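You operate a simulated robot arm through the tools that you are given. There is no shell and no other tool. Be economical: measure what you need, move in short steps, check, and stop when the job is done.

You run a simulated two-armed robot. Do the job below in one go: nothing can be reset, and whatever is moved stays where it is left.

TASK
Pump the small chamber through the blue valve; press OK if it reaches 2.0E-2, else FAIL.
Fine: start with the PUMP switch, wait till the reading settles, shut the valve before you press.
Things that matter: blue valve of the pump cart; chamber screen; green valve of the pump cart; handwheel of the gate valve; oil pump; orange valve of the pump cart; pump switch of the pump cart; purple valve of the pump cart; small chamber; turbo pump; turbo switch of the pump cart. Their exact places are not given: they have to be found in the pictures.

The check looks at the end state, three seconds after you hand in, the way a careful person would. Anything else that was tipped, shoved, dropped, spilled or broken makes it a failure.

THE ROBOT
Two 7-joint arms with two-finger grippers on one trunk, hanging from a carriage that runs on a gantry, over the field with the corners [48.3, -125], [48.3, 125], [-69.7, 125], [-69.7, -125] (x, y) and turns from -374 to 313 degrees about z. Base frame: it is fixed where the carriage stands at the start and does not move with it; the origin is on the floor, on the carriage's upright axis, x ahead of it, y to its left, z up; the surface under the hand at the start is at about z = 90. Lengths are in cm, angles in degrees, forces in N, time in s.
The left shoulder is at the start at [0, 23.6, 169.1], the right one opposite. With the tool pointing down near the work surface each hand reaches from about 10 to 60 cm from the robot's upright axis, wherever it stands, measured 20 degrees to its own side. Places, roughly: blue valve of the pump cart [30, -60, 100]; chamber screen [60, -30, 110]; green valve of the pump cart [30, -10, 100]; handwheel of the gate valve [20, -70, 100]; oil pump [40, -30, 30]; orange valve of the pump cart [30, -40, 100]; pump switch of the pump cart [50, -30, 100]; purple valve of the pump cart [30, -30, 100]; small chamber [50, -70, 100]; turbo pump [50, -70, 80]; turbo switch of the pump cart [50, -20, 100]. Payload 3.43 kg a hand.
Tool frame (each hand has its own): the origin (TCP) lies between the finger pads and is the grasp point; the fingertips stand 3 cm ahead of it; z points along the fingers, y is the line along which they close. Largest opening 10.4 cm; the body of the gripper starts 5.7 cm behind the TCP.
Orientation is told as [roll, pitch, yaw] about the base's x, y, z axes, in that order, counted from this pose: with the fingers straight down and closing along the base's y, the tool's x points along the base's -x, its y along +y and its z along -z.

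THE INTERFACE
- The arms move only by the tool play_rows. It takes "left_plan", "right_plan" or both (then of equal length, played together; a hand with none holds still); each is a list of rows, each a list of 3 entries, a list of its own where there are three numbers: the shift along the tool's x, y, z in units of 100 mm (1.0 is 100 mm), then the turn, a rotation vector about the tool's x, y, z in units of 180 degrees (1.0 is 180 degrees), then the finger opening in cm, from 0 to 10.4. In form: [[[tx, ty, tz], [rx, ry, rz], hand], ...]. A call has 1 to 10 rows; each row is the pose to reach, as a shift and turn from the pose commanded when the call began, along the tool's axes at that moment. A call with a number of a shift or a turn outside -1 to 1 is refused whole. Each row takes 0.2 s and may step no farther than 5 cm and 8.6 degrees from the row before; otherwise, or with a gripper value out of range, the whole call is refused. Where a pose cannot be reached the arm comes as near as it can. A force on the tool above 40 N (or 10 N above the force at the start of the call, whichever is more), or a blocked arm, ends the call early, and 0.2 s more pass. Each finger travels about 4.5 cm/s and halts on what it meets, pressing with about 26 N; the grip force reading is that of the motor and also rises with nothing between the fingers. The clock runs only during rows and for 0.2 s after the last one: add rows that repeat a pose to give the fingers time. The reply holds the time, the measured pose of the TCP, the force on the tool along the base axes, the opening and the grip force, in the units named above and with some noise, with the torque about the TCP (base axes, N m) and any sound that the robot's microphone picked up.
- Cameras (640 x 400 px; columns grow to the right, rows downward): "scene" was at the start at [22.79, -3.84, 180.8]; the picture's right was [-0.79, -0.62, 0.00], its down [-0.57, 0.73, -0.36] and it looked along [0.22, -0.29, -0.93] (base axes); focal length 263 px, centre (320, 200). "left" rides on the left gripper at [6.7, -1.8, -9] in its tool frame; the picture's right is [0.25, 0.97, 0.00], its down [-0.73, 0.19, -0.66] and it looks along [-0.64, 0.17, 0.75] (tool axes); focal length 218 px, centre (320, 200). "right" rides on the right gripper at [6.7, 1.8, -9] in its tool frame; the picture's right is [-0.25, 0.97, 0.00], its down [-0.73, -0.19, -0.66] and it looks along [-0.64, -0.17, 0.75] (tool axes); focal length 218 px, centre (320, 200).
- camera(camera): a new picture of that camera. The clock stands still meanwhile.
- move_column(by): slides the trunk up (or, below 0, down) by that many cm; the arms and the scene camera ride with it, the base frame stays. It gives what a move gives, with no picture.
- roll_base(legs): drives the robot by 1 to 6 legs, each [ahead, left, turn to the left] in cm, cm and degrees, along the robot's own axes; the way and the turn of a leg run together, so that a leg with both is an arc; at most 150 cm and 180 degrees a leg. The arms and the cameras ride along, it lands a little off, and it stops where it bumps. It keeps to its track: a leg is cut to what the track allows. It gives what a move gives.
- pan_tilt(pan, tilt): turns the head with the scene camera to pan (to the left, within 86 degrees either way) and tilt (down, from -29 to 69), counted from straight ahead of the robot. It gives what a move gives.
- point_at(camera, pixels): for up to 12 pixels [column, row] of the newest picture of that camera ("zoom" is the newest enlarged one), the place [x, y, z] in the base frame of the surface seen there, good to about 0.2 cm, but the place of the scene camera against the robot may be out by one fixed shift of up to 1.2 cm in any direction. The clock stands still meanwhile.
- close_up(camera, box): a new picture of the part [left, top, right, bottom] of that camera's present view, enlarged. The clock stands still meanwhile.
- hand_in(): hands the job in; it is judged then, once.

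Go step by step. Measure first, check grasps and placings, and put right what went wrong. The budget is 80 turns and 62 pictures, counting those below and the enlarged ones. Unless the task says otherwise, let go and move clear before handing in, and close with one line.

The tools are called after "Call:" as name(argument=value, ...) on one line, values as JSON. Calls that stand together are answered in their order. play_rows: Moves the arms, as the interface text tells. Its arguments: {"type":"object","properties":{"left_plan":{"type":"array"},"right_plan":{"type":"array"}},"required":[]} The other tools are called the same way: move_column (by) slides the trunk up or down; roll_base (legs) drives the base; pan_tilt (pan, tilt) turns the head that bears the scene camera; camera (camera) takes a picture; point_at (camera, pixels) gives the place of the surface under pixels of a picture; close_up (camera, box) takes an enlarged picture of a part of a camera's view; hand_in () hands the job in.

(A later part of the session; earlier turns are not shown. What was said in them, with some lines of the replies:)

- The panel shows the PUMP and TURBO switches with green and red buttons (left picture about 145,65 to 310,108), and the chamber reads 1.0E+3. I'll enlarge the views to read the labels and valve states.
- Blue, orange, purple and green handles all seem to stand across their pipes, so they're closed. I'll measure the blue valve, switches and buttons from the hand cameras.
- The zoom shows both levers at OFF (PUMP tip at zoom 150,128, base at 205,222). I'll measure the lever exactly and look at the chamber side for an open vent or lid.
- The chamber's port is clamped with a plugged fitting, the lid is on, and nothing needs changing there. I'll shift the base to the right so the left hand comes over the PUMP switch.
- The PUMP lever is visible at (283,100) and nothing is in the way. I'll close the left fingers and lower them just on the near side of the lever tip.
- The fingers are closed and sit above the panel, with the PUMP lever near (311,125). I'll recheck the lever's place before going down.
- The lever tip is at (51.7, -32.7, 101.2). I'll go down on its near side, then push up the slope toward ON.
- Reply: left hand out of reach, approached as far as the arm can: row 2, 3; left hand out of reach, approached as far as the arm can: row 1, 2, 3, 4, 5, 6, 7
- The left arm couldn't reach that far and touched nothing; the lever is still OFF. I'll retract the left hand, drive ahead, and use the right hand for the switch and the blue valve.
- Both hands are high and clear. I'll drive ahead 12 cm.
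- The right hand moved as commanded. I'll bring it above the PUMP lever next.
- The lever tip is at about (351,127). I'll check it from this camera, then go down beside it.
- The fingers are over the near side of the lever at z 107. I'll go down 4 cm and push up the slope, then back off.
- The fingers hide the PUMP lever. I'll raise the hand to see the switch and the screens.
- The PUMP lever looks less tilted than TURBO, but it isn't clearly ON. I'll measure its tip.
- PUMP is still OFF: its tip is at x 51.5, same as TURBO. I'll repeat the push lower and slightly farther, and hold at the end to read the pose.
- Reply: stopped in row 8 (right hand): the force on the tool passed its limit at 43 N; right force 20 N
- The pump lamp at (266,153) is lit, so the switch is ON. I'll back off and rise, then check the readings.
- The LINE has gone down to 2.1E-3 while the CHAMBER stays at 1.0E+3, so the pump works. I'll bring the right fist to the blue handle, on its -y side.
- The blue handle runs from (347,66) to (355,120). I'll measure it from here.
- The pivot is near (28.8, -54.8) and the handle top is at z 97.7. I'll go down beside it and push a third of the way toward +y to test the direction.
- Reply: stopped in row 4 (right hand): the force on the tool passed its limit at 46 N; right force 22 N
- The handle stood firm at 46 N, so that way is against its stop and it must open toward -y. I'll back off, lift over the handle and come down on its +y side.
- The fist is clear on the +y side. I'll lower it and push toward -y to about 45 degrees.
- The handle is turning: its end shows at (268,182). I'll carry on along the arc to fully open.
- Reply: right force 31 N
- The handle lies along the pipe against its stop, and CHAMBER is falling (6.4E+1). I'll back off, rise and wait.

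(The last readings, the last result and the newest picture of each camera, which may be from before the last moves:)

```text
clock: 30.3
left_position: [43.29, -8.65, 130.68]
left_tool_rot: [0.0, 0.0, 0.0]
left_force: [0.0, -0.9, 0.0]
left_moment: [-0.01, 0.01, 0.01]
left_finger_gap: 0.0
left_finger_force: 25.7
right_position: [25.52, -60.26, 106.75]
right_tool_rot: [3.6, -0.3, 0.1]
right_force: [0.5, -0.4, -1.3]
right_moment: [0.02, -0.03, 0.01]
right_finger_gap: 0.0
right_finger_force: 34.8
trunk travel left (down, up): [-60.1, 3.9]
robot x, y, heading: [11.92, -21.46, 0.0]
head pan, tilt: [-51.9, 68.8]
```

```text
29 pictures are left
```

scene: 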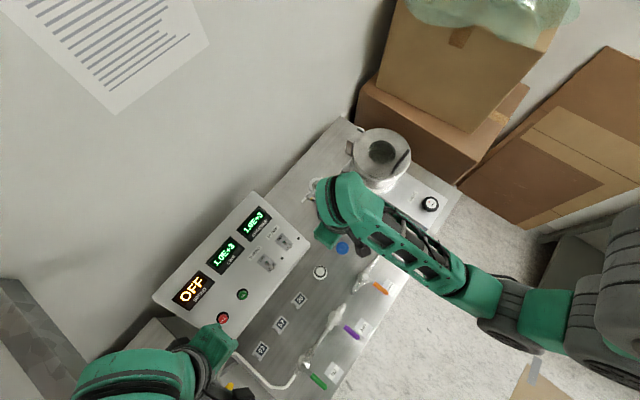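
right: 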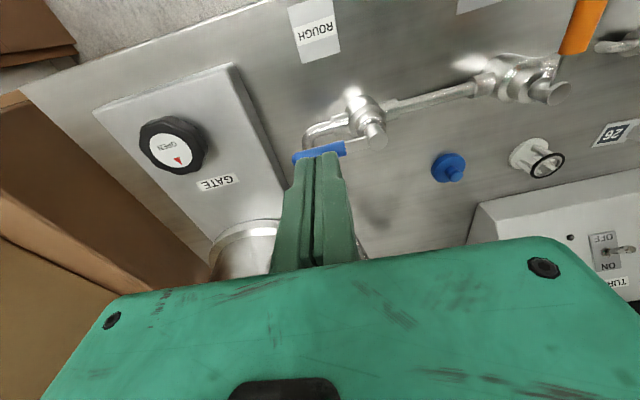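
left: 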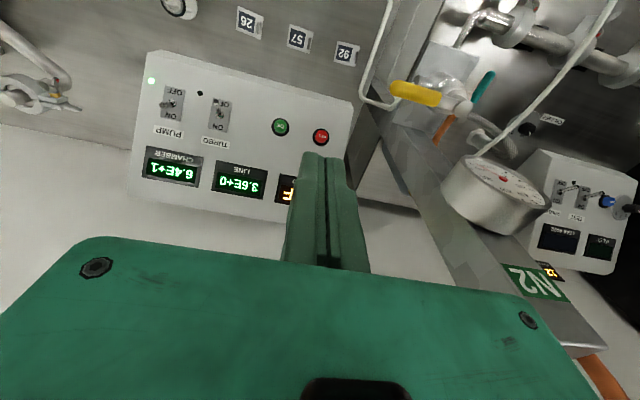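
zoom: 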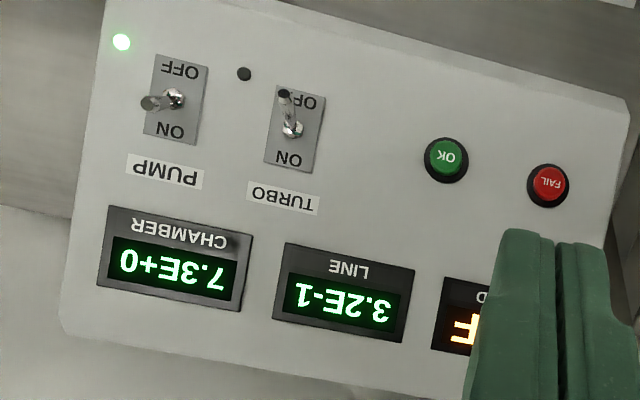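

CHAMBER reads 7.3E+0 and still falls; the valve is fully open. While waiting, I'll level the fist and bring it above the far (+x) side of the handle, ready to close it.

Call:
play_rows(right_plan=[[[-0.2, 0.02, 0], [0.01, 0, 0], 0], [[-0.4, 0.04, 0], [0.02, 0, 0], 0], [[-0.6, 0.06, 0], [0.02, 0, 0], 0], [[-0.6, 0.06, 0], [0.02, 0, 0], 0], [[-0.6, 0.06, 0], [0.02, 0, 0], 0], [[-0.6, 0.06, 0], [0.02, 0, 0], 0], [[-0.6, 0.06, 0], [0.02, 0, 0], 0], [[-0.6, 0.06, 0], [0.02, 0, 0], 0], [[-0.6, 0.06, 0], [0.02, 0, 0], 0], [[-0.6, 0.06, 0], [0.02, 0, 0], 0]])

Call:
play_rows(right_plan=[[[0, 0, 0], [0, 0, 0], 0], [[0, 0, 0], [0, 0, 0], 0], [[0, 0, 0], [0, 0, 0], 0], [[0, 0, 0], [0, 0, 0], 0], [[0, 0, 0], [0, 0, 0], 0], [[0, 0, 0], [0, 0, 0], 0], [[0, 0, 0], [0, 0, 0], 0], [[0, 0, 0], [0, 0, 0], 0], [[0, 0, 0], [0, 0, 0], 0], [[0, 0, 0], [0, 0, 0], 0]])

Call:
play_rows(right_plan=[[[0, 0, 0], [0, 0, 0], 0], [[0, 0, 0], [0, 0, 0], 0], [[0, 0, 0], [0, 0, 0], 0], [[0, 0, 0], [0, 0, 0], 0], [[0, 0, 0], [0, 0, 0], 0], [[0, 0, 0], [0, 0, 0], 0], [[0, 0, 0], [0, 0, 0], 0], [[0, 0, 0], [0, 0, 0], 0], [[0, 0, 0], [0, 0, 0], 0], [[0, 0, 0], [0, 0, 0], 0]])

Call:
close_up(camera="left", box=[120, 60, 340, 220])

Call:
camera(camera="right")

```text
clock: 32.5
left_position: [43.28, -8.78, 130.71]
left_tool_rot: [0.1, 0.0, 0.0]
left_force: [-0.3, 0.0, 0.0]
left_moment: [0.0, 0.02, 0.01]
left_finger_gap: 0.0
left_finger_force: 26.0
right_position: [31.58, -59.73, 106.73]
right_tool_rot: [0.0, -0.2, 0.1]
right_force: [0.3, -0.4, -0.3]
right_moment: [-0.02, 0.0, -0.01]
right_finger_gap: 0.0
right_finger_force: 34.8
trunk travel left (down, up): [-60.1, 3.9]
robot x, y, heading: [11.51, -21.82, -0.1]
head pan, tilt: [-51.9, 68.8]
```

```text
clock: 34.7
left_position: [43.24, -8.67, 130.69]
left_tool_rot: [-0.1, 0.0, 0.0]
left_force: [-0.2, -0.2, 1.1]
left_moment: [0.0, -0.06, -0.03]
left_finger_gap: 0.0
left_finger_force: 25.7
right_position: [31.5, -59.77, 106.64]
right_tool_rot: [0.0, -0.2, 0.2]
right_force: [-0.5, 1.0, 0.7]
right_moment: [-0.01, 0.02, 0.01]
right_finger_gap: 0.0
right_finger_force: 34.5
trunk travel left (down, up): [-60.1, 3.9]
robot x, y, heading: [11.77, -21.31, -0.1]
head pan, tilt: [-51.9, 68.8]
```

```text
clock: 36.9
left_position: [43.23, -8.7, 130.7]
left_tool_rot: [0.0, -0.1, 0.0]
left_force: [-0.5, 0.6, -0.2]
left_moment: [-0.02, 0.01, 0.03]
left_finger_gap: 0.02
left_finger_force: 26.2
right_position: [31.56, -59.64, 106.62]
right_tool_rot: [0.0, -0.2, 0.1]
right_force: [0.6, 0.4, 0.5]
right_moment: [-0.02, 0.02, 0.0]
right_finger_gap: 0.02
right_finger_force: 34.1
trunk travel left (down, up): [-60.1, 3.9]
robot x, y, heading: [11.67, -21.46, -0.3]
head pan, tilt: [-51.9, 68.8]
```

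```text
2.50 times, centred on (230, 140) of left
```

zoom: 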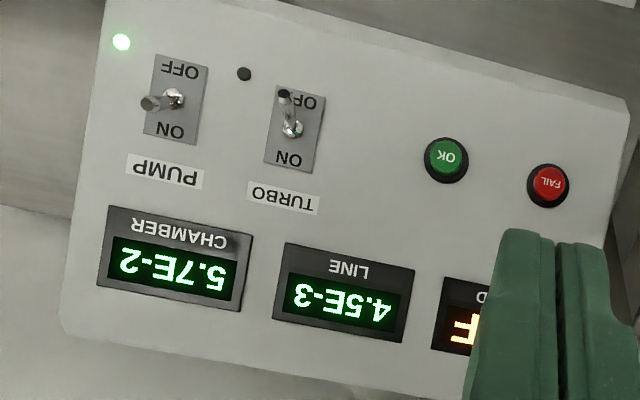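

```text
27 pictures are left
```

right: 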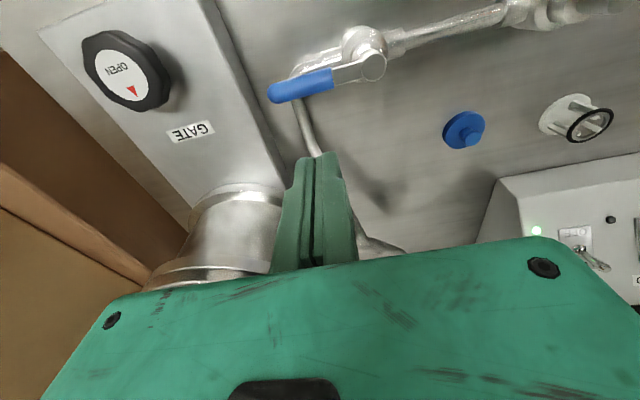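

5.7E-2 and still falling, so not settled yet. I'll keep waiting.

Call:
play_rows(right_plan=[[[0, 0, 0], [0, 0, 0], 0], [[0, 0, 0], [0, 0, 0], 0], [[0, 0, 0], [0, 0, 0], 0], [[0, 0, 0], [0, 0, 0], 0], [[0, 0, 0], [0, 0, 0], 0], [[0, 0, 0], [0, 0, 0], 0], [[0, 0, 0], [0, 0, 0], 0], [[0, 0, 0], [0, 0, 0], 0], [[0, 0, 0], [0, 0, 0], 0], [[0, 0, 0], [0, 0, 0], 0]])

Call:
play_rows(right_plan=[[[0, 0, 0], [0, 0, 0], 0], [[0, 0, 0], [0, 0, 0], 0], [[0, 0, 0], [0, 0, 0], 0], [[0, 0, 0], [0, 0, 0], 0], [[0, 0, 0], [0, 0, 0], 0], [[0, 0, 0], [0, 0, 0], 0], [[0, 0, 0], [0, 0, 0], 0], [[0, 0, 0], [0, 0, 0], 0], [[0, 0, 0], [0, 0, 0], 0], [[0, 0, 0], [0, 0, 0], 0]])

Call:
close_up(camera="left", box=[120, 60, 340, 220])

Call:
play_rows(right_plan=[[[0, 0, 0], [0, 0, 0], 0], [[0, 0, 0], [0, 0, 0], 0], [[0, 0, 0], [0, 0, 0], 0], [[0, 0, 0], [0, 0, 0], 0], [[0, 0, 0], [0, 0, 0], 0], [[0, 0, 0], [0, 0, 0], 0], [[0, 0, 0], [0, 0, 0], 0], [[0, 0, 0], [0, 0, 0], 0], [[0, 0, 0], [0, 0, 0], 0], [[0, 0, 0], [0, 0, 0], 0]])

Call:
play_rows(right_plan=[[[0, 0, 0], [0, 0, 0], 0], [[0, 0, 0], [0, 0, 0], 0], [[0, 0, 0], [0, 0, 0], 0], [[0, 0, 0], [0, 0, 0], 0], [[0, 0, 0], [0, 0, 0], 0], [[0, 0, 0], [0, 0, 0], 0], [[0, 0, 0], [0, 0, 0], 0], [[0, 0, 0], [0, 0, 0], 0], [[0, 0, 0], [0, 0, 0], 0], [[0, 0, 0], [0, 0, 0], 0]])

Call:
close_up(camera="left", box=[120, 60, 340, 220])

```text
clock: 39.1
left_position: [43.28, -8.71, 130.63]
left_tool_rot: [0.0, 0.0, 0.0]
left_force: [0.4, -0.6, 1.0]
left_moment: [0.01, 0.02, 0.03]
left_finger_gap: 0.0
left_finger_force: 25.9
right_position: [31.45, -59.63, 106.7]
right_tool_rot: [0.1, -0.1, 0.1]
right_force: [-0.4, 0.3, -0.3]
right_moment: [0.0, -0.01, 0.01]
right_finger_gap: 0.01
right_finger_force: 34.2
trunk travel left (down, up): [-60.1, 3.9]
robot x, y, heading: [11.71, -20.87, -0.1]
head pan, tilt: [-51.9, 68.8]
```

```text
clock: 41.3
left_position: [43.17, -8.6, 130.62]
left_tool_rot: [0.0, 0.0, 0.1]
left_force: [0.0, 0.4, 0.4]
left_moment: [0.02, 0.02, 0.02]
left_finger_gap: 0.0
left_finger_force: 26.2
right_position: [31.57, -59.7, 106.69]
right_tool_rot: [0.0, -0.2, 0.1]
right_force: [0.4, 0.5, 0.1]
right_moment: [0.0, -0.04, 0.0]
right_finger_gap: 0.01
right_finger_force: 34.5
trunk travel left (down, up): [-60.1, 3.9]
robot x, y, heading: [11.77, -21.56, -0.2]
head pan, tilt: [-51.9, 68.8]
```

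```text
2.50 times, centred on (230, 140) of left
```

zoom: 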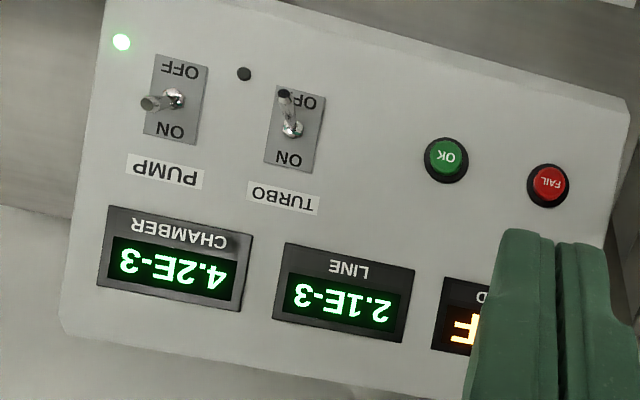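

```text
clock: 43.5
left_position: [43.27, -8.58, 130.58]
left_tool_rot: [0.0, 0.0, 0.0]
left_force: [0.1, 0.3, -1.7]
left_moment: [-0.04, 0.02, 0.0]
left_finger_gap: 0.01
left_finger_force: 25.8
right_position: [31.5, -59.66, 106.65]
right_tool_rot: [0.0, -0.2, 0.1]
right_force: [-0.4, -0.5, 0.2]
right_moment: [0.0, 0.01, 0.0]
right_finger_gap: 0.01
right_finger_force: 34.3
trunk travel left (down, up): [-60.1, 3.9]
robot x, y, heading: [11.33, -21.15, 0.0]
head pan, tilt: [-51.9, 68.8]
```

```text
clock: 45.7
left_position: [43.17, -8.64, 130.64]
left_tool_rot: [0.0, 0.0, 0.1]
left_force: [-0.3, -0.1, 0.6]
left_moment: [0.03, 0.02, 0.01]
left_finger_gap: 0.0
left_finger_force: 25.7
right_position: [31.49, -59.65, 106.5]
right_tool_rot: [-0.1, -0.2, 0.1]
right_force: [-0.1, -0.7, -0.4]
right_moment: [0.03, 0.02, -0.03]
right_finger_gap: 0.0
right_finger_force: 34.4
trunk travel left (down, up): [-60.1, 3.9]
robot x, y, heading: [11.58, -21.33, 0.1]
head pan, tilt: [-51.9, 68.8]
```

```text
2.50 times, centred on (230, 140) of left
```

zoom: 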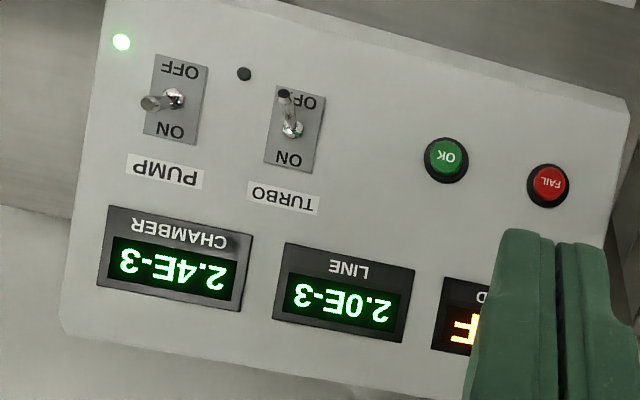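

CHAMBER reads 2.4E-3, nearly flat and well below 2.0E-2. I'll measure the open handle from the last right picture and lower the fist on its far side; the reading gets one more check before closing.

Call:
point_at(camera="right", pixels=[[275, 94], [300, 87], [328, 80], [350, 74], [374, 66], [300, 99], [310, 130]])

Call:
play_rows(right_plan=[[[0, 0, 0.1], [0, 0, 0], 0], [[0, 0, 0.2], [0, 0, 0], 0], [[0, 0, 0.3], [0, 0, 0], 0], [[0, 0, 0.3], [0, 0, 0], 0], [[0, 0, 0.3], [0, 0, 0], 0], [[0, 0, 0.3], [0, 0, 0], 0], [[0, 0, 0.3], [0, 0, 0], 0], [[0, 0, 0.3], [0, 0, 0], 0], [[0, 0, 0.3], [0, 0, 0], 0], [[0, 0, 0.3], [0, 0, 0], 0]])

Call:
close_up(camera="left", box=[120, 60, 340, 220])

```text
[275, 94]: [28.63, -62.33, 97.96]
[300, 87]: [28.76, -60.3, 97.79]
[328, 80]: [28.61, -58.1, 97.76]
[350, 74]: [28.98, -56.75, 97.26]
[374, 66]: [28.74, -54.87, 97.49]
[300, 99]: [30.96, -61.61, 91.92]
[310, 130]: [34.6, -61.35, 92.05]
```

```text
clock: 47.9
left_position: [43.26, -8.64, 130.73]
left_tool_rot: [0.0, -0.1, -0.1]
left_force: [0.9, -0.2, 0.1]
left_moment: [0.01, 0.01, -0.01]
left_finger_gap: 0.0
left_finger_force: 26.1
right_position: [31.4, -59.68, 103.48]
right_tool_rot: [0.0, -0.1, 0.1]
right_force: [-0.2, 0.5, -0.1]
right_moment: [0.0, -0.04, -0.03]
right_finger_gap: 0.0
right_finger_force: 34.9
trunk travel left (down, up): [-60.1, 3.9]
robot x, y, heading: [11.69, -21.41, -0.2]
head pan, tilt: [-51.9, 68.8]
```

```text
2.50 times, centred on (230, 140) of left
```

zoom: 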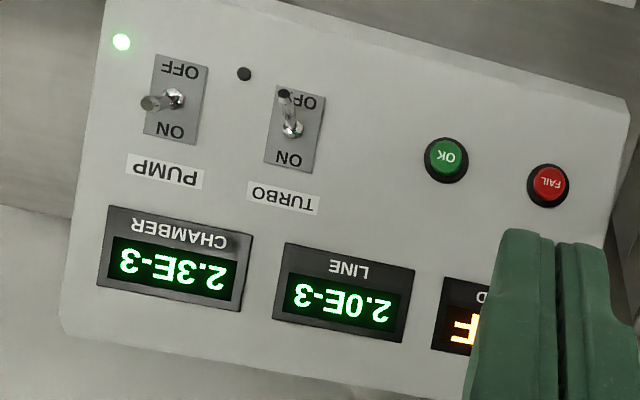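

CHAMBER has settled at 2.3E-3. I'll push the blue handle back along its arc to closed.

Call:
play_rows(right_plan=[[[0, 0, 0.3], [0, 0, 0], 0], [[0, 0, 0.47], [0, 0, 0], 0], [[0.08, -0.01, 0.47], [0, 0, 0], 0], [[0.215, -0.04, 0.47], [0, 0, 0], 0], [[0.35, -0.04, 0.47], [0, 0, 0], 0], [[0.485, 0, 0.47], [0, 0, 0], 0], [[0.6, 0.07, 0.47], [0, 0, 0], 0], [[0.695, 0.17, 0.47], [0, 0, 0], 0], [[0.76, 0.28, 0.47], [0, 0, 0], 0], [[0.76, 0.325, 0.47], [0, 0, 0], 0]])

Call:
camera(camera="right")

```text
clock: 50.1
left_position: [43.25, -8.86, 130.67]
left_tool_rot: [-0.1, 0.0, 0.0]
left_force: [0.0, 1.0, -0.5]
left_moment: [-0.04, 0.01, 0.03]
left_finger_gap: 0.0
left_finger_force: 26.1
right_position: [23.88, -56.78, 99.04]
right_tool_rot: [-0.3, -0.3, 0.1]
right_force: [-1.2, -13.6, -6.1]
right_moment: [-0.31, 0.02, -0.07]
right_finger_gap: 0.03
right_finger_force: 35.2
trunk travel left (down, up): [-60.1, 3.9]
robot x, y, heading: [11.97, -21.46, -0.1]
head pan, tilt: [-51.9, 68.8]
```

```text
23 pictures are left
```

right: 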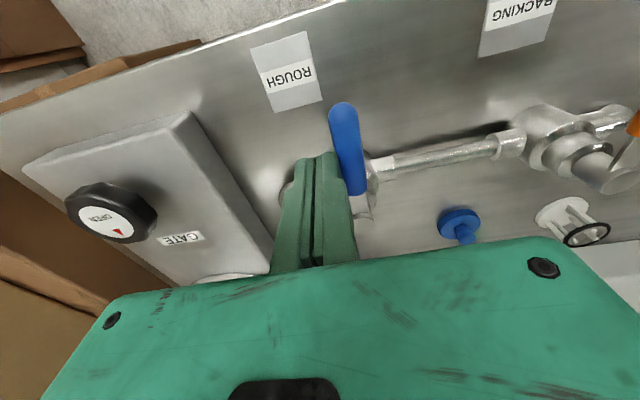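

The handle is back at its closed place with 14 N on it. I'll nudge it onto the stop, back off and rise to check.

Call:
play_rows(right_plan=[[[0, 0.03, 0], [0, 0, 0], 0], [[0, 0.05, 0], [0, 0, 0], 0], [[0, 0.05, 0], [0, 0, 0], 0]])

Call:
play_rows(right_plan=[[[0, -0.2, 0], [0, 0, 0], 0], [[0, -0.25, -0.3], [0, 0, 0], 0], [[0, -0.25, -0.7], [0, 0, 0], 0], [[0, -0.25, -1.0], [0, 0, 0], 0]])

Call:
camera(camera="right")

Call:
close_up(camera="left", box=[120, 60, 340, 220])

```text
clock: 50.9
left_position: [43.23, -8.91, 130.63]
left_tool_rot: [-0.2, 0.0, 0.0]
left_force: [0.4, -0.7, 0.7]
left_moment: [0.03, -0.01, -0.01]
left_finger_gap: 0.0
left_finger_force: 26.5
right_position: [23.68, -56.73, 99.21]
right_tool_rot: [-1.0, -0.3, 0.4]
right_force: [-2.1, -18.3, -9.4]
right_moment: [-0.43, 0.12, -0.04]
right_finger_gap: 0.0
right_finger_force: 34.8
trunk travel left (down, up): [-60.1, 3.9]
robot x, y, heading: [11.56, -21.46, -0.2]
head pan, tilt: [-51.9, 68.8]
stopped in row 3 (right hand): the force on the tool passed its limit at 40 N (the readings are from after the stop); the commanded pose is now the measured one
```

```text
clock: 51.9
left_position: [43.31, -8.64, 130.66]
left_tool_rot: [0.1, 0.0, 0.0]
left_force: [0.4, -0.6, -0.6]
left_moment: [-0.02, -0.03, -0.01]
left_finger_gap: 0.0
left_finger_force: 26.0
right_position: [23.59, -58.59, 109.45]
right_tool_rot: [-0.5, -0.4, 0.3]
right_force: [-1.0, -0.6, -0.6]
right_moment: [0.01, -0.01, -0.02]
right_finger_gap: 0.0
right_finger_force: 35.2
trunk travel left (down, up): [-60.1, 3.9]
robot x, y, heading: [11.47, -21.41, -0.0]
head pan, tilt: [-51.9, 68.8]
```

```text
22 pictures are left
```

right: 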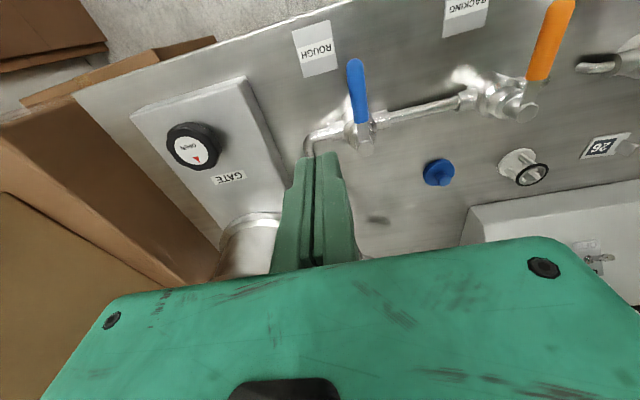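

```text
2.50 times, centred on (230, 140) of left
```

zoom: 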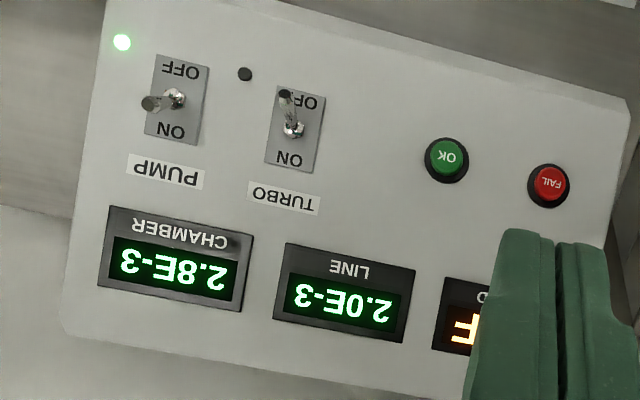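

The valve is closed and CHAMBER still reads 2.8E-3, far below 2.0E-2, so the answer is OK. I'll measure the OK button.

Call:
point_at(camera="zoom", pixels=[[447, 157], [447, 145], [435, 157], [458, 157], [446, 172], [405, 150], [490, 175], [450, 205], [455, 115]])

```text
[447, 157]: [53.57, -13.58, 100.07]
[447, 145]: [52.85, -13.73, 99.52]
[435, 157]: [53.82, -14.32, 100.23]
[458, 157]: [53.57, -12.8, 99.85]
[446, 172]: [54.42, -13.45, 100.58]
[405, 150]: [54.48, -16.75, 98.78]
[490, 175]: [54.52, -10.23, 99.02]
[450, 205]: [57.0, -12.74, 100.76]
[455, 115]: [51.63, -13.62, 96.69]
```

The OK cap's centre is (53.6, -13.5, 100.0) on a slope of about 35 degrees. I'll bring the left fist down and tilt it square to the panel.

Call:
play_rows(left_plan=[[[-0.1, -0.08, 0.35], [0, 0, 0], 0], [[-0.2, -0.16, 0.7], [0, 0, 0], 0], [[-0.3, -0.25, 1.0], [0, 0, 0], 0]])

Call:
play_rows(left_plan=[[[-0.05, -0.05, 0.2], [0, -0.039, 0], 0], [[-0.1, -0.1, 0.4], [0, -0.078, 0], 0], [[-0.15, -0.15, 0.6], [0, -0.117, 0], 0], [[-0.2, -0.2, 0.8], [0, -0.156, 0], 0], [[-0.26, -0.235, 1.0], [0, -0.194, 0], 0]])

Call:
camera(camera="left")

```text
clock: 52.7
left_position: [46.17, -11.18, 120.64]
left_tool_rot: [-0.1, -0.1, 0.0]
left_force: [-0.3, 0.6, -0.3]
left_moment: [0.04, 0.0, 0.01]
left_finger_gap: 0.03
left_finger_force: 26.3
right_position: [23.57, -58.49, 109.29]
right_tool_rot: [-0.5, -0.3, 0.3]
right_force: [0.5, 0.0, -0.1]
right_moment: [-0.02, 0.0, 0.0]
right_finger_gap: 0.0
right_finger_force: 34.8
trunk travel left (down, up): [-60.1, 3.9]
robot x, y, heading: [11.67, -21.73, 0.1]
head pan, tilt: [-51.9, 68.8]
```

```text
clock: 53.9
left_position: [52.24, -7.43, 114.7]
left_tool_rot: [-0.3, -33.9, -1.2]
left_force: [0.5, -1.3, 0.2]
left_moment: [0.0, 0.0, 0.0]
left_finger_gap: 0.01
left_finger_force: 26.3
left hand out of reach, approached as far as the arm can: row 4, 5
right_position: [23.67, -58.51, 109.45]
right_tool_rot: [-0.4, -0.3, 0.3]
right_force: [0.6, 0.3, 0.3]
right_moment: [-0.04, 0.04, 0.0]
right_finger_gap: 0.01
right_finger_force: 34.5
trunk travel left (down, up): [-60.1, 3.9]
robot x, y, heading: [11.53, -21.49, 0.0]
head pan, tilt: [-51.9, 68.8]
```

```text
20 pictures are left
```

left: 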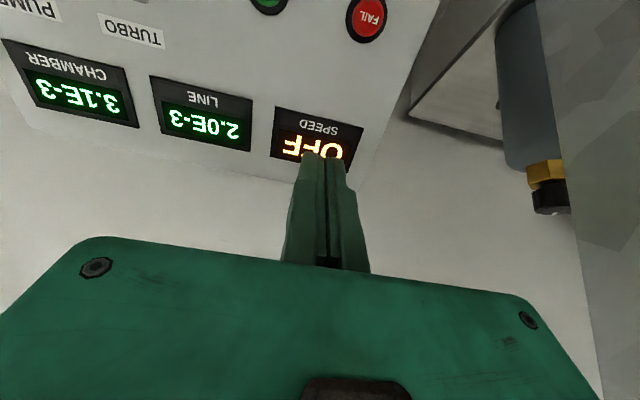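

The tilted pose is out of reach and the fist sits short of the panel, touching nothing. I'll back off, straighten the hand and press with the fingers pointing down.

Call:
play_rows(left_plan=[[[0, 0, -0.15], [0, 0.038, 0], 0], [[0, 0, -0.3], [0, 0.076, 0], 0], [[0, 0, -0.45], [0, 0.114, 0], 0], [[0, -0.1, -0.5], [0, 0.152, 0], 0], [[0, -0.2, -0.5], [0, 0.188, -0.006], 0], [[0, -0.2, -0.5], [0, 0.188, -0.006], 0]])

Call:
camera(camera="left")

```text
clock: 55.3
left_position: [49.33, -9.25, 118.73]
left_tool_rot: [-0.3, -1.0, 0.9]
left_force: [-0.2, -0.5, 0.4]
left_moment: [0.0, 0.01, -0.01]
left_finger_gap: 0.0
left_finger_force: 26.1
right_position: [23.54, -58.46, 109.37]
right_tool_rot: [-0.5, -0.4, 0.3]
right_force: [0.0, -0.7, -0.7]
right_moment: [0.02, 0.02, 0.03]
right_finger_gap: 0.02
right_finger_force: 34.5
trunk travel left (down, up): [-60.1, 3.9]
robot x, y, heading: [11.68, -21.42, 0.1]
head pan, tilt: [-51.9, 68.8]
```

```text
19 pictures are left
```

left: 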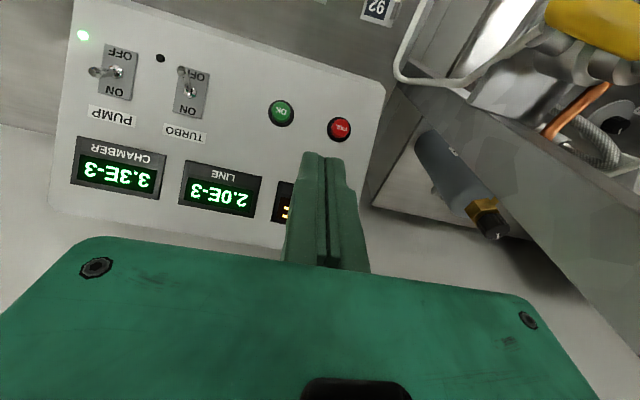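

The hand is upright again and the OK button is at (281,113). I'll move above it.

Call:
play_rows(left_plan=[[[-0.08, -0.15, 0.15], [0, 0.0055, 0.005], 0], [[-0.15, -0.3, 0.35], [0, 0.0055, 0.005], 0], [[-0.22, -0.43, 0.6], [0, 0.0055, 0.005], 0], [[-0.22, -0.43, 0.85], [0, 0.0055, 0.005], 0], [[-0.22, -0.43, 1.0], [0, 0.0055, 0.005], 0], [[-0.22, -0.43, 1.0], [0, 0.0055, 0.005], 0]])

Call:
camera(camera="left")

```text
clock: 56.7
left_position: [52.1, -13.57, 108.7]
left_tool_rot: [-0.3, -0.2, 0.1]
left_force: [-0.1, 0.2, 0.5]
left_moment: [0.01, 0.02, 0.01]
left_finger_gap: 0.0
left_finger_force: 25.9
right_position: [23.73, -58.57, 109.3]
right_tool_rot: [-0.5, -0.3, 0.3]
right_force: [-0.2, -0.7, 0.6]
right_moment: [0.0, -0.01, 0.03]
right_finger_gap: 0.0
right_finger_force: 34.4
trunk travel left (down, up): [-60.1, 3.9]
robot x, y, heading: [11.76, -21.32, 0.0]
head pan, tilt: [-51.9, 68.8]
```

```text
18 pictures are left
```

left: 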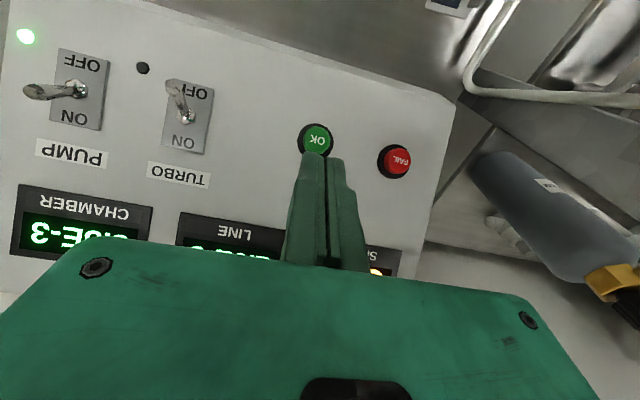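

I'm right above the OK cap. I'll go down and press gently into the slope in small steps.

Call:
play_rows(left_plan=[[[0, 0, 0.25], [0, 0, 0], 0], [[0, 0, 0.45], [0, 0, 0], 0], [[-0.03, 0, 0.52], [0, 0, 0], 0], [[-0.06, 0, 0.56], [0, 0, 0], 0], [[-0.09, 0, 0.6], [0, 0, 0], 0], [[-0.12, 0, 0.64], [0, 0, 0], 0]])

Call:
camera(camera="left")

```text
clock: 58.1
left_position: [53.08, -13.63, 102.38]
left_tool_rot: [-0.3, -0.1, 0.2]
left_force: [0.1, -0.5, -0.2]
left_moment: [-0.02, 0.0, -0.01]
left_finger_gap: 0.02
left_finger_force: 26.1
right_position: [23.61, -58.57, 109.3]
right_tool_rot: [-0.5, -0.3, 0.2]
right_force: [0.8, 0.5, 0.0]
right_moment: [-0.02, 0.0, -0.05]
right_finger_gap: 0.03
right_finger_force: 34.5
trunk travel left (down, up): [-60.1, 3.9]
robot x, y, heading: [11.78, -21.34, 0.1]
head pan, tilt: [-51.9, 68.8]
```

```text
17 pictures are left
```

left: 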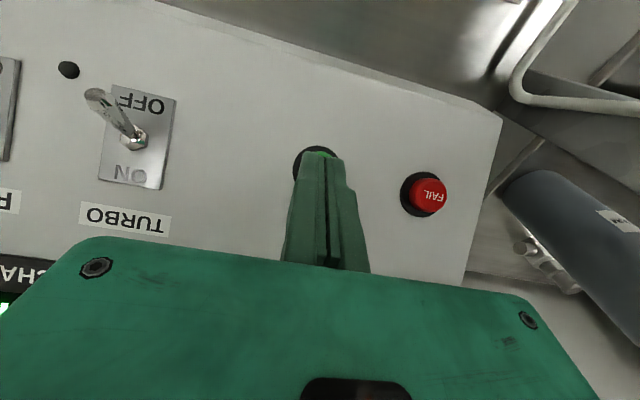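

There's no contact force yet. I'll press on another centimetre in small steps.

Call:
play_rows(left_plan=[[[-0.02, 0, 0.03], [0, 0, 0], 0], [[-0.04, 0, 0.06], [0, 0, 0], 0], [[-0.05, 0, 0.08], [0, 0, 0], 0], [[-0.06, 0, 0.1], [0, 0, 0], 0]])

Call:
camera(camera="left")

```text
clock: 59.1
left_position: [53.59, -13.7, 101.42]
left_tool_rot: [-0.5, -0.1, 0.0]
left_force: [-10.6, 0.7, 21.7]
left_moment: [0.1, -0.07, -0.01]
left_finger_gap: 0.59
left_finger_force: 34.5
right_position: [23.6, -58.48, 109.45]
right_tool_rot: [-0.4, -0.3, 0.3]
right_force: [-0.3, -0.5, 0.3]
right_moment: [-0.02, 0.01, 0.01]
right_finger_gap: 0.01
right_finger_force: 34.2
trunk travel left (down, up): [-60.1, 3.9]
robot x, y, heading: [11.59, -21.56, -0.0]
head pan, tilt: [-51.9, 68.8]
heard: click
```

```text
16 pictures are left
```

left: 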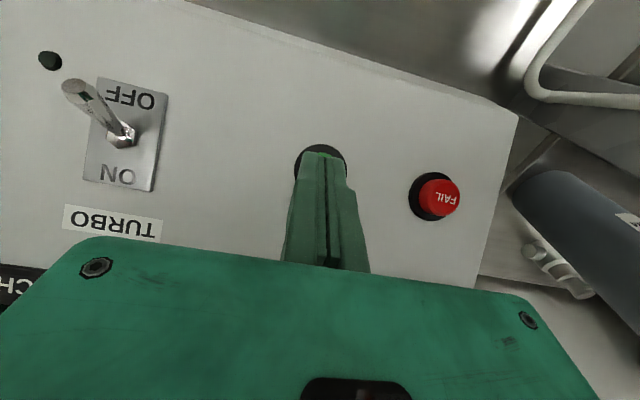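

Heard a click: the OK button was pressed. I'll retreat both hands and check the final state.

Call:
play_rows(left_plan=[[[0.05, 0, -0.15], [0, 0, 0], 0], [[0.1, 0, -0.4], [0, 0, 0], 0], [[0.2, 0.1, -0.7], [0, 0, 0], 0], [[0.4, 0.2, -1.0], [0, 0, 0], 0], [[0.7, 0.3, -1.0], [0, 0, 0], 0]], right_plan=[[[0, 0, -0.1], [0, 0, 0], 0], [[0, 0, -0.3], [0, 0, 0], 0], [[0, 0, -0.5], [0, 0, 0], 0], [[0, 0, -0.8], [0, 0, 0], 0], [[0, 0, -1.0], [0, 0, 0], 0]])

Call:
play_rows(left_plan=[[[0, 0, -0.3], [0, 0, 0], 2], [[0, 0, -0.6], [0, 0, 0], 4], [[0, 0, -0.9], [0, 0, 0], 4]])

Call:
camera(camera="left")

Call:
camera(camera="right")

Call:
camera(camera="scene")

```text
clock: 60.3
left_position: [46.41, -10.78, 111.29]
left_tool_rot: [-0.3, -0.1, 0.1]
left_force: [-0.3, 0.1, 0.4]
left_moment: [0.02, 0.04, -0.01]
left_finger_gap: 0.0
left_finger_force: 34.7
right_position: [23.71, -58.42, 119.27]
right_tool_rot: [-0.5, -0.3, 0.3]
right_force: [0.3, -0.4, -0.4]
right_moment: [-0.02, -0.01, 0.01]
right_finger_gap: 0.03
right_finger_force: 34.9
trunk travel left (down, up): [-60.1, 3.9]
robot x, y, heading: [11.2, -21.26, -0.0]
head pan, tilt: [-51.9, 68.8]
```

```text
clock: 61.1
left_position: [46.49, -10.78, 120.45]
left_tool_rot: [-0.4, -0.1, 0.0]
left_force: [0.4, -0.1, -0.1]
left_moment: [-0.02, 0.01, 0.0]
left_finger_gap: 4.03
left_finger_force: 0.1
right_position: [23.71, -58.51, 119.16]
right_tool_rot: [-0.5, -0.3, 0.3]
right_force: [0.8, 0.0, 0.5]
right_moment: [0.02, 0.0, 0.03]
right_finger_gap: 0.02
right_finger_force: 34.5
trunk travel left (down, up): [-60.1, 3.9]
robot x, y, heading: [11.85, -21.03, -0.0]
head pan, tilt: [-51.9, 68.8]
```

```text
15 pictures are left
```

left: 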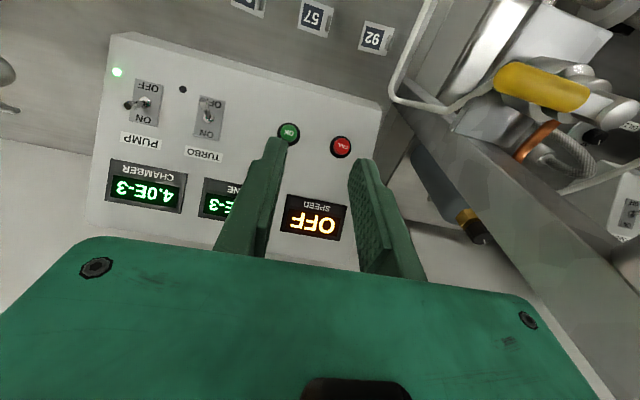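

```text
14 pictures are left
```

right: 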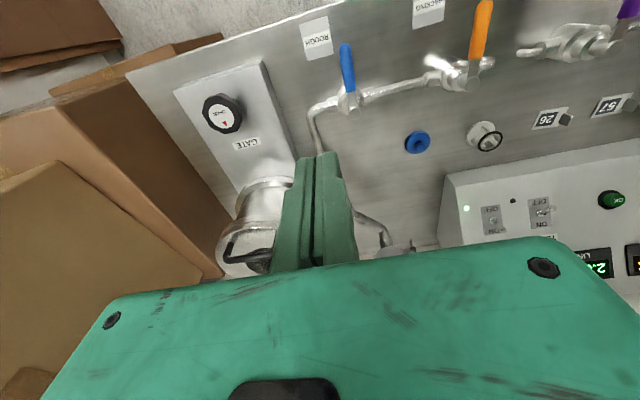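

```text
13 pictures are left
```

scene: 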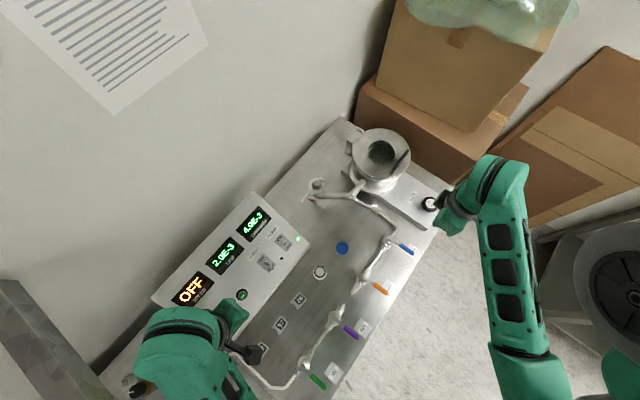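

The valve is closed, the pump lamp is on, and CHAMBER reads 4.0E-3. I'll take a closer look at the OK button to confirm the press registered.

Call:
close_up(camera="left", box=[250, 100, 378, 180])

Call:
close_up(camera="right", box=[300, 30, 500, 155])

```text
5.00 times, centred on (314, 140) of left
```

zoom: 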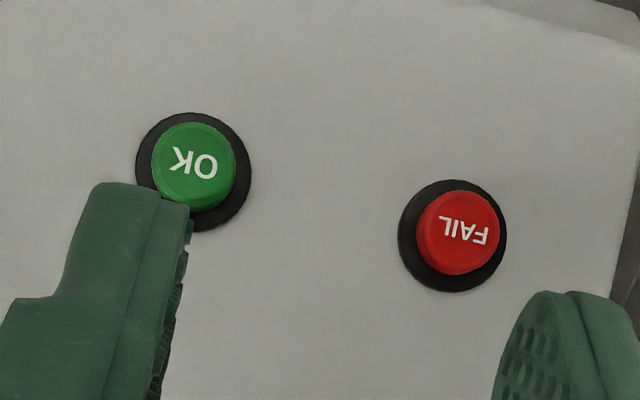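

```text
3.20 times, centred on (400, 92) of right
```

zoom: 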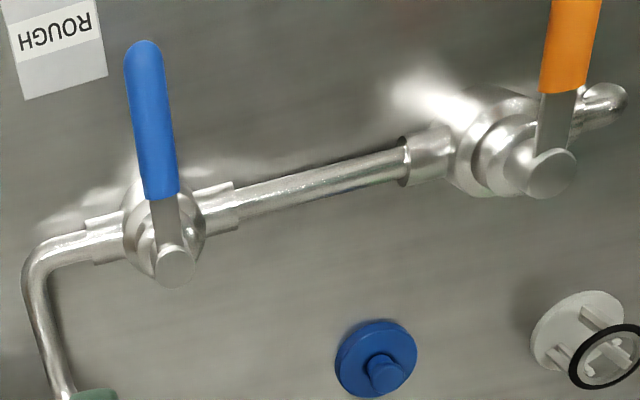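

The OK button has sprung back after its click, the blue valve is shut and both hands are clear. I'm handing in.

Call:
hand_in()

```text
The job is handed in.
```

I pumped the small chamber through the blue valve and it settled at 2.3E-3, below 2.0E-2, so I shut the valve and pressed OK (a click was heard). The reading crept up to 4.0E-3 after the valve was shut, and I left the PUMP switch on because the task doesn't say to turn it off.
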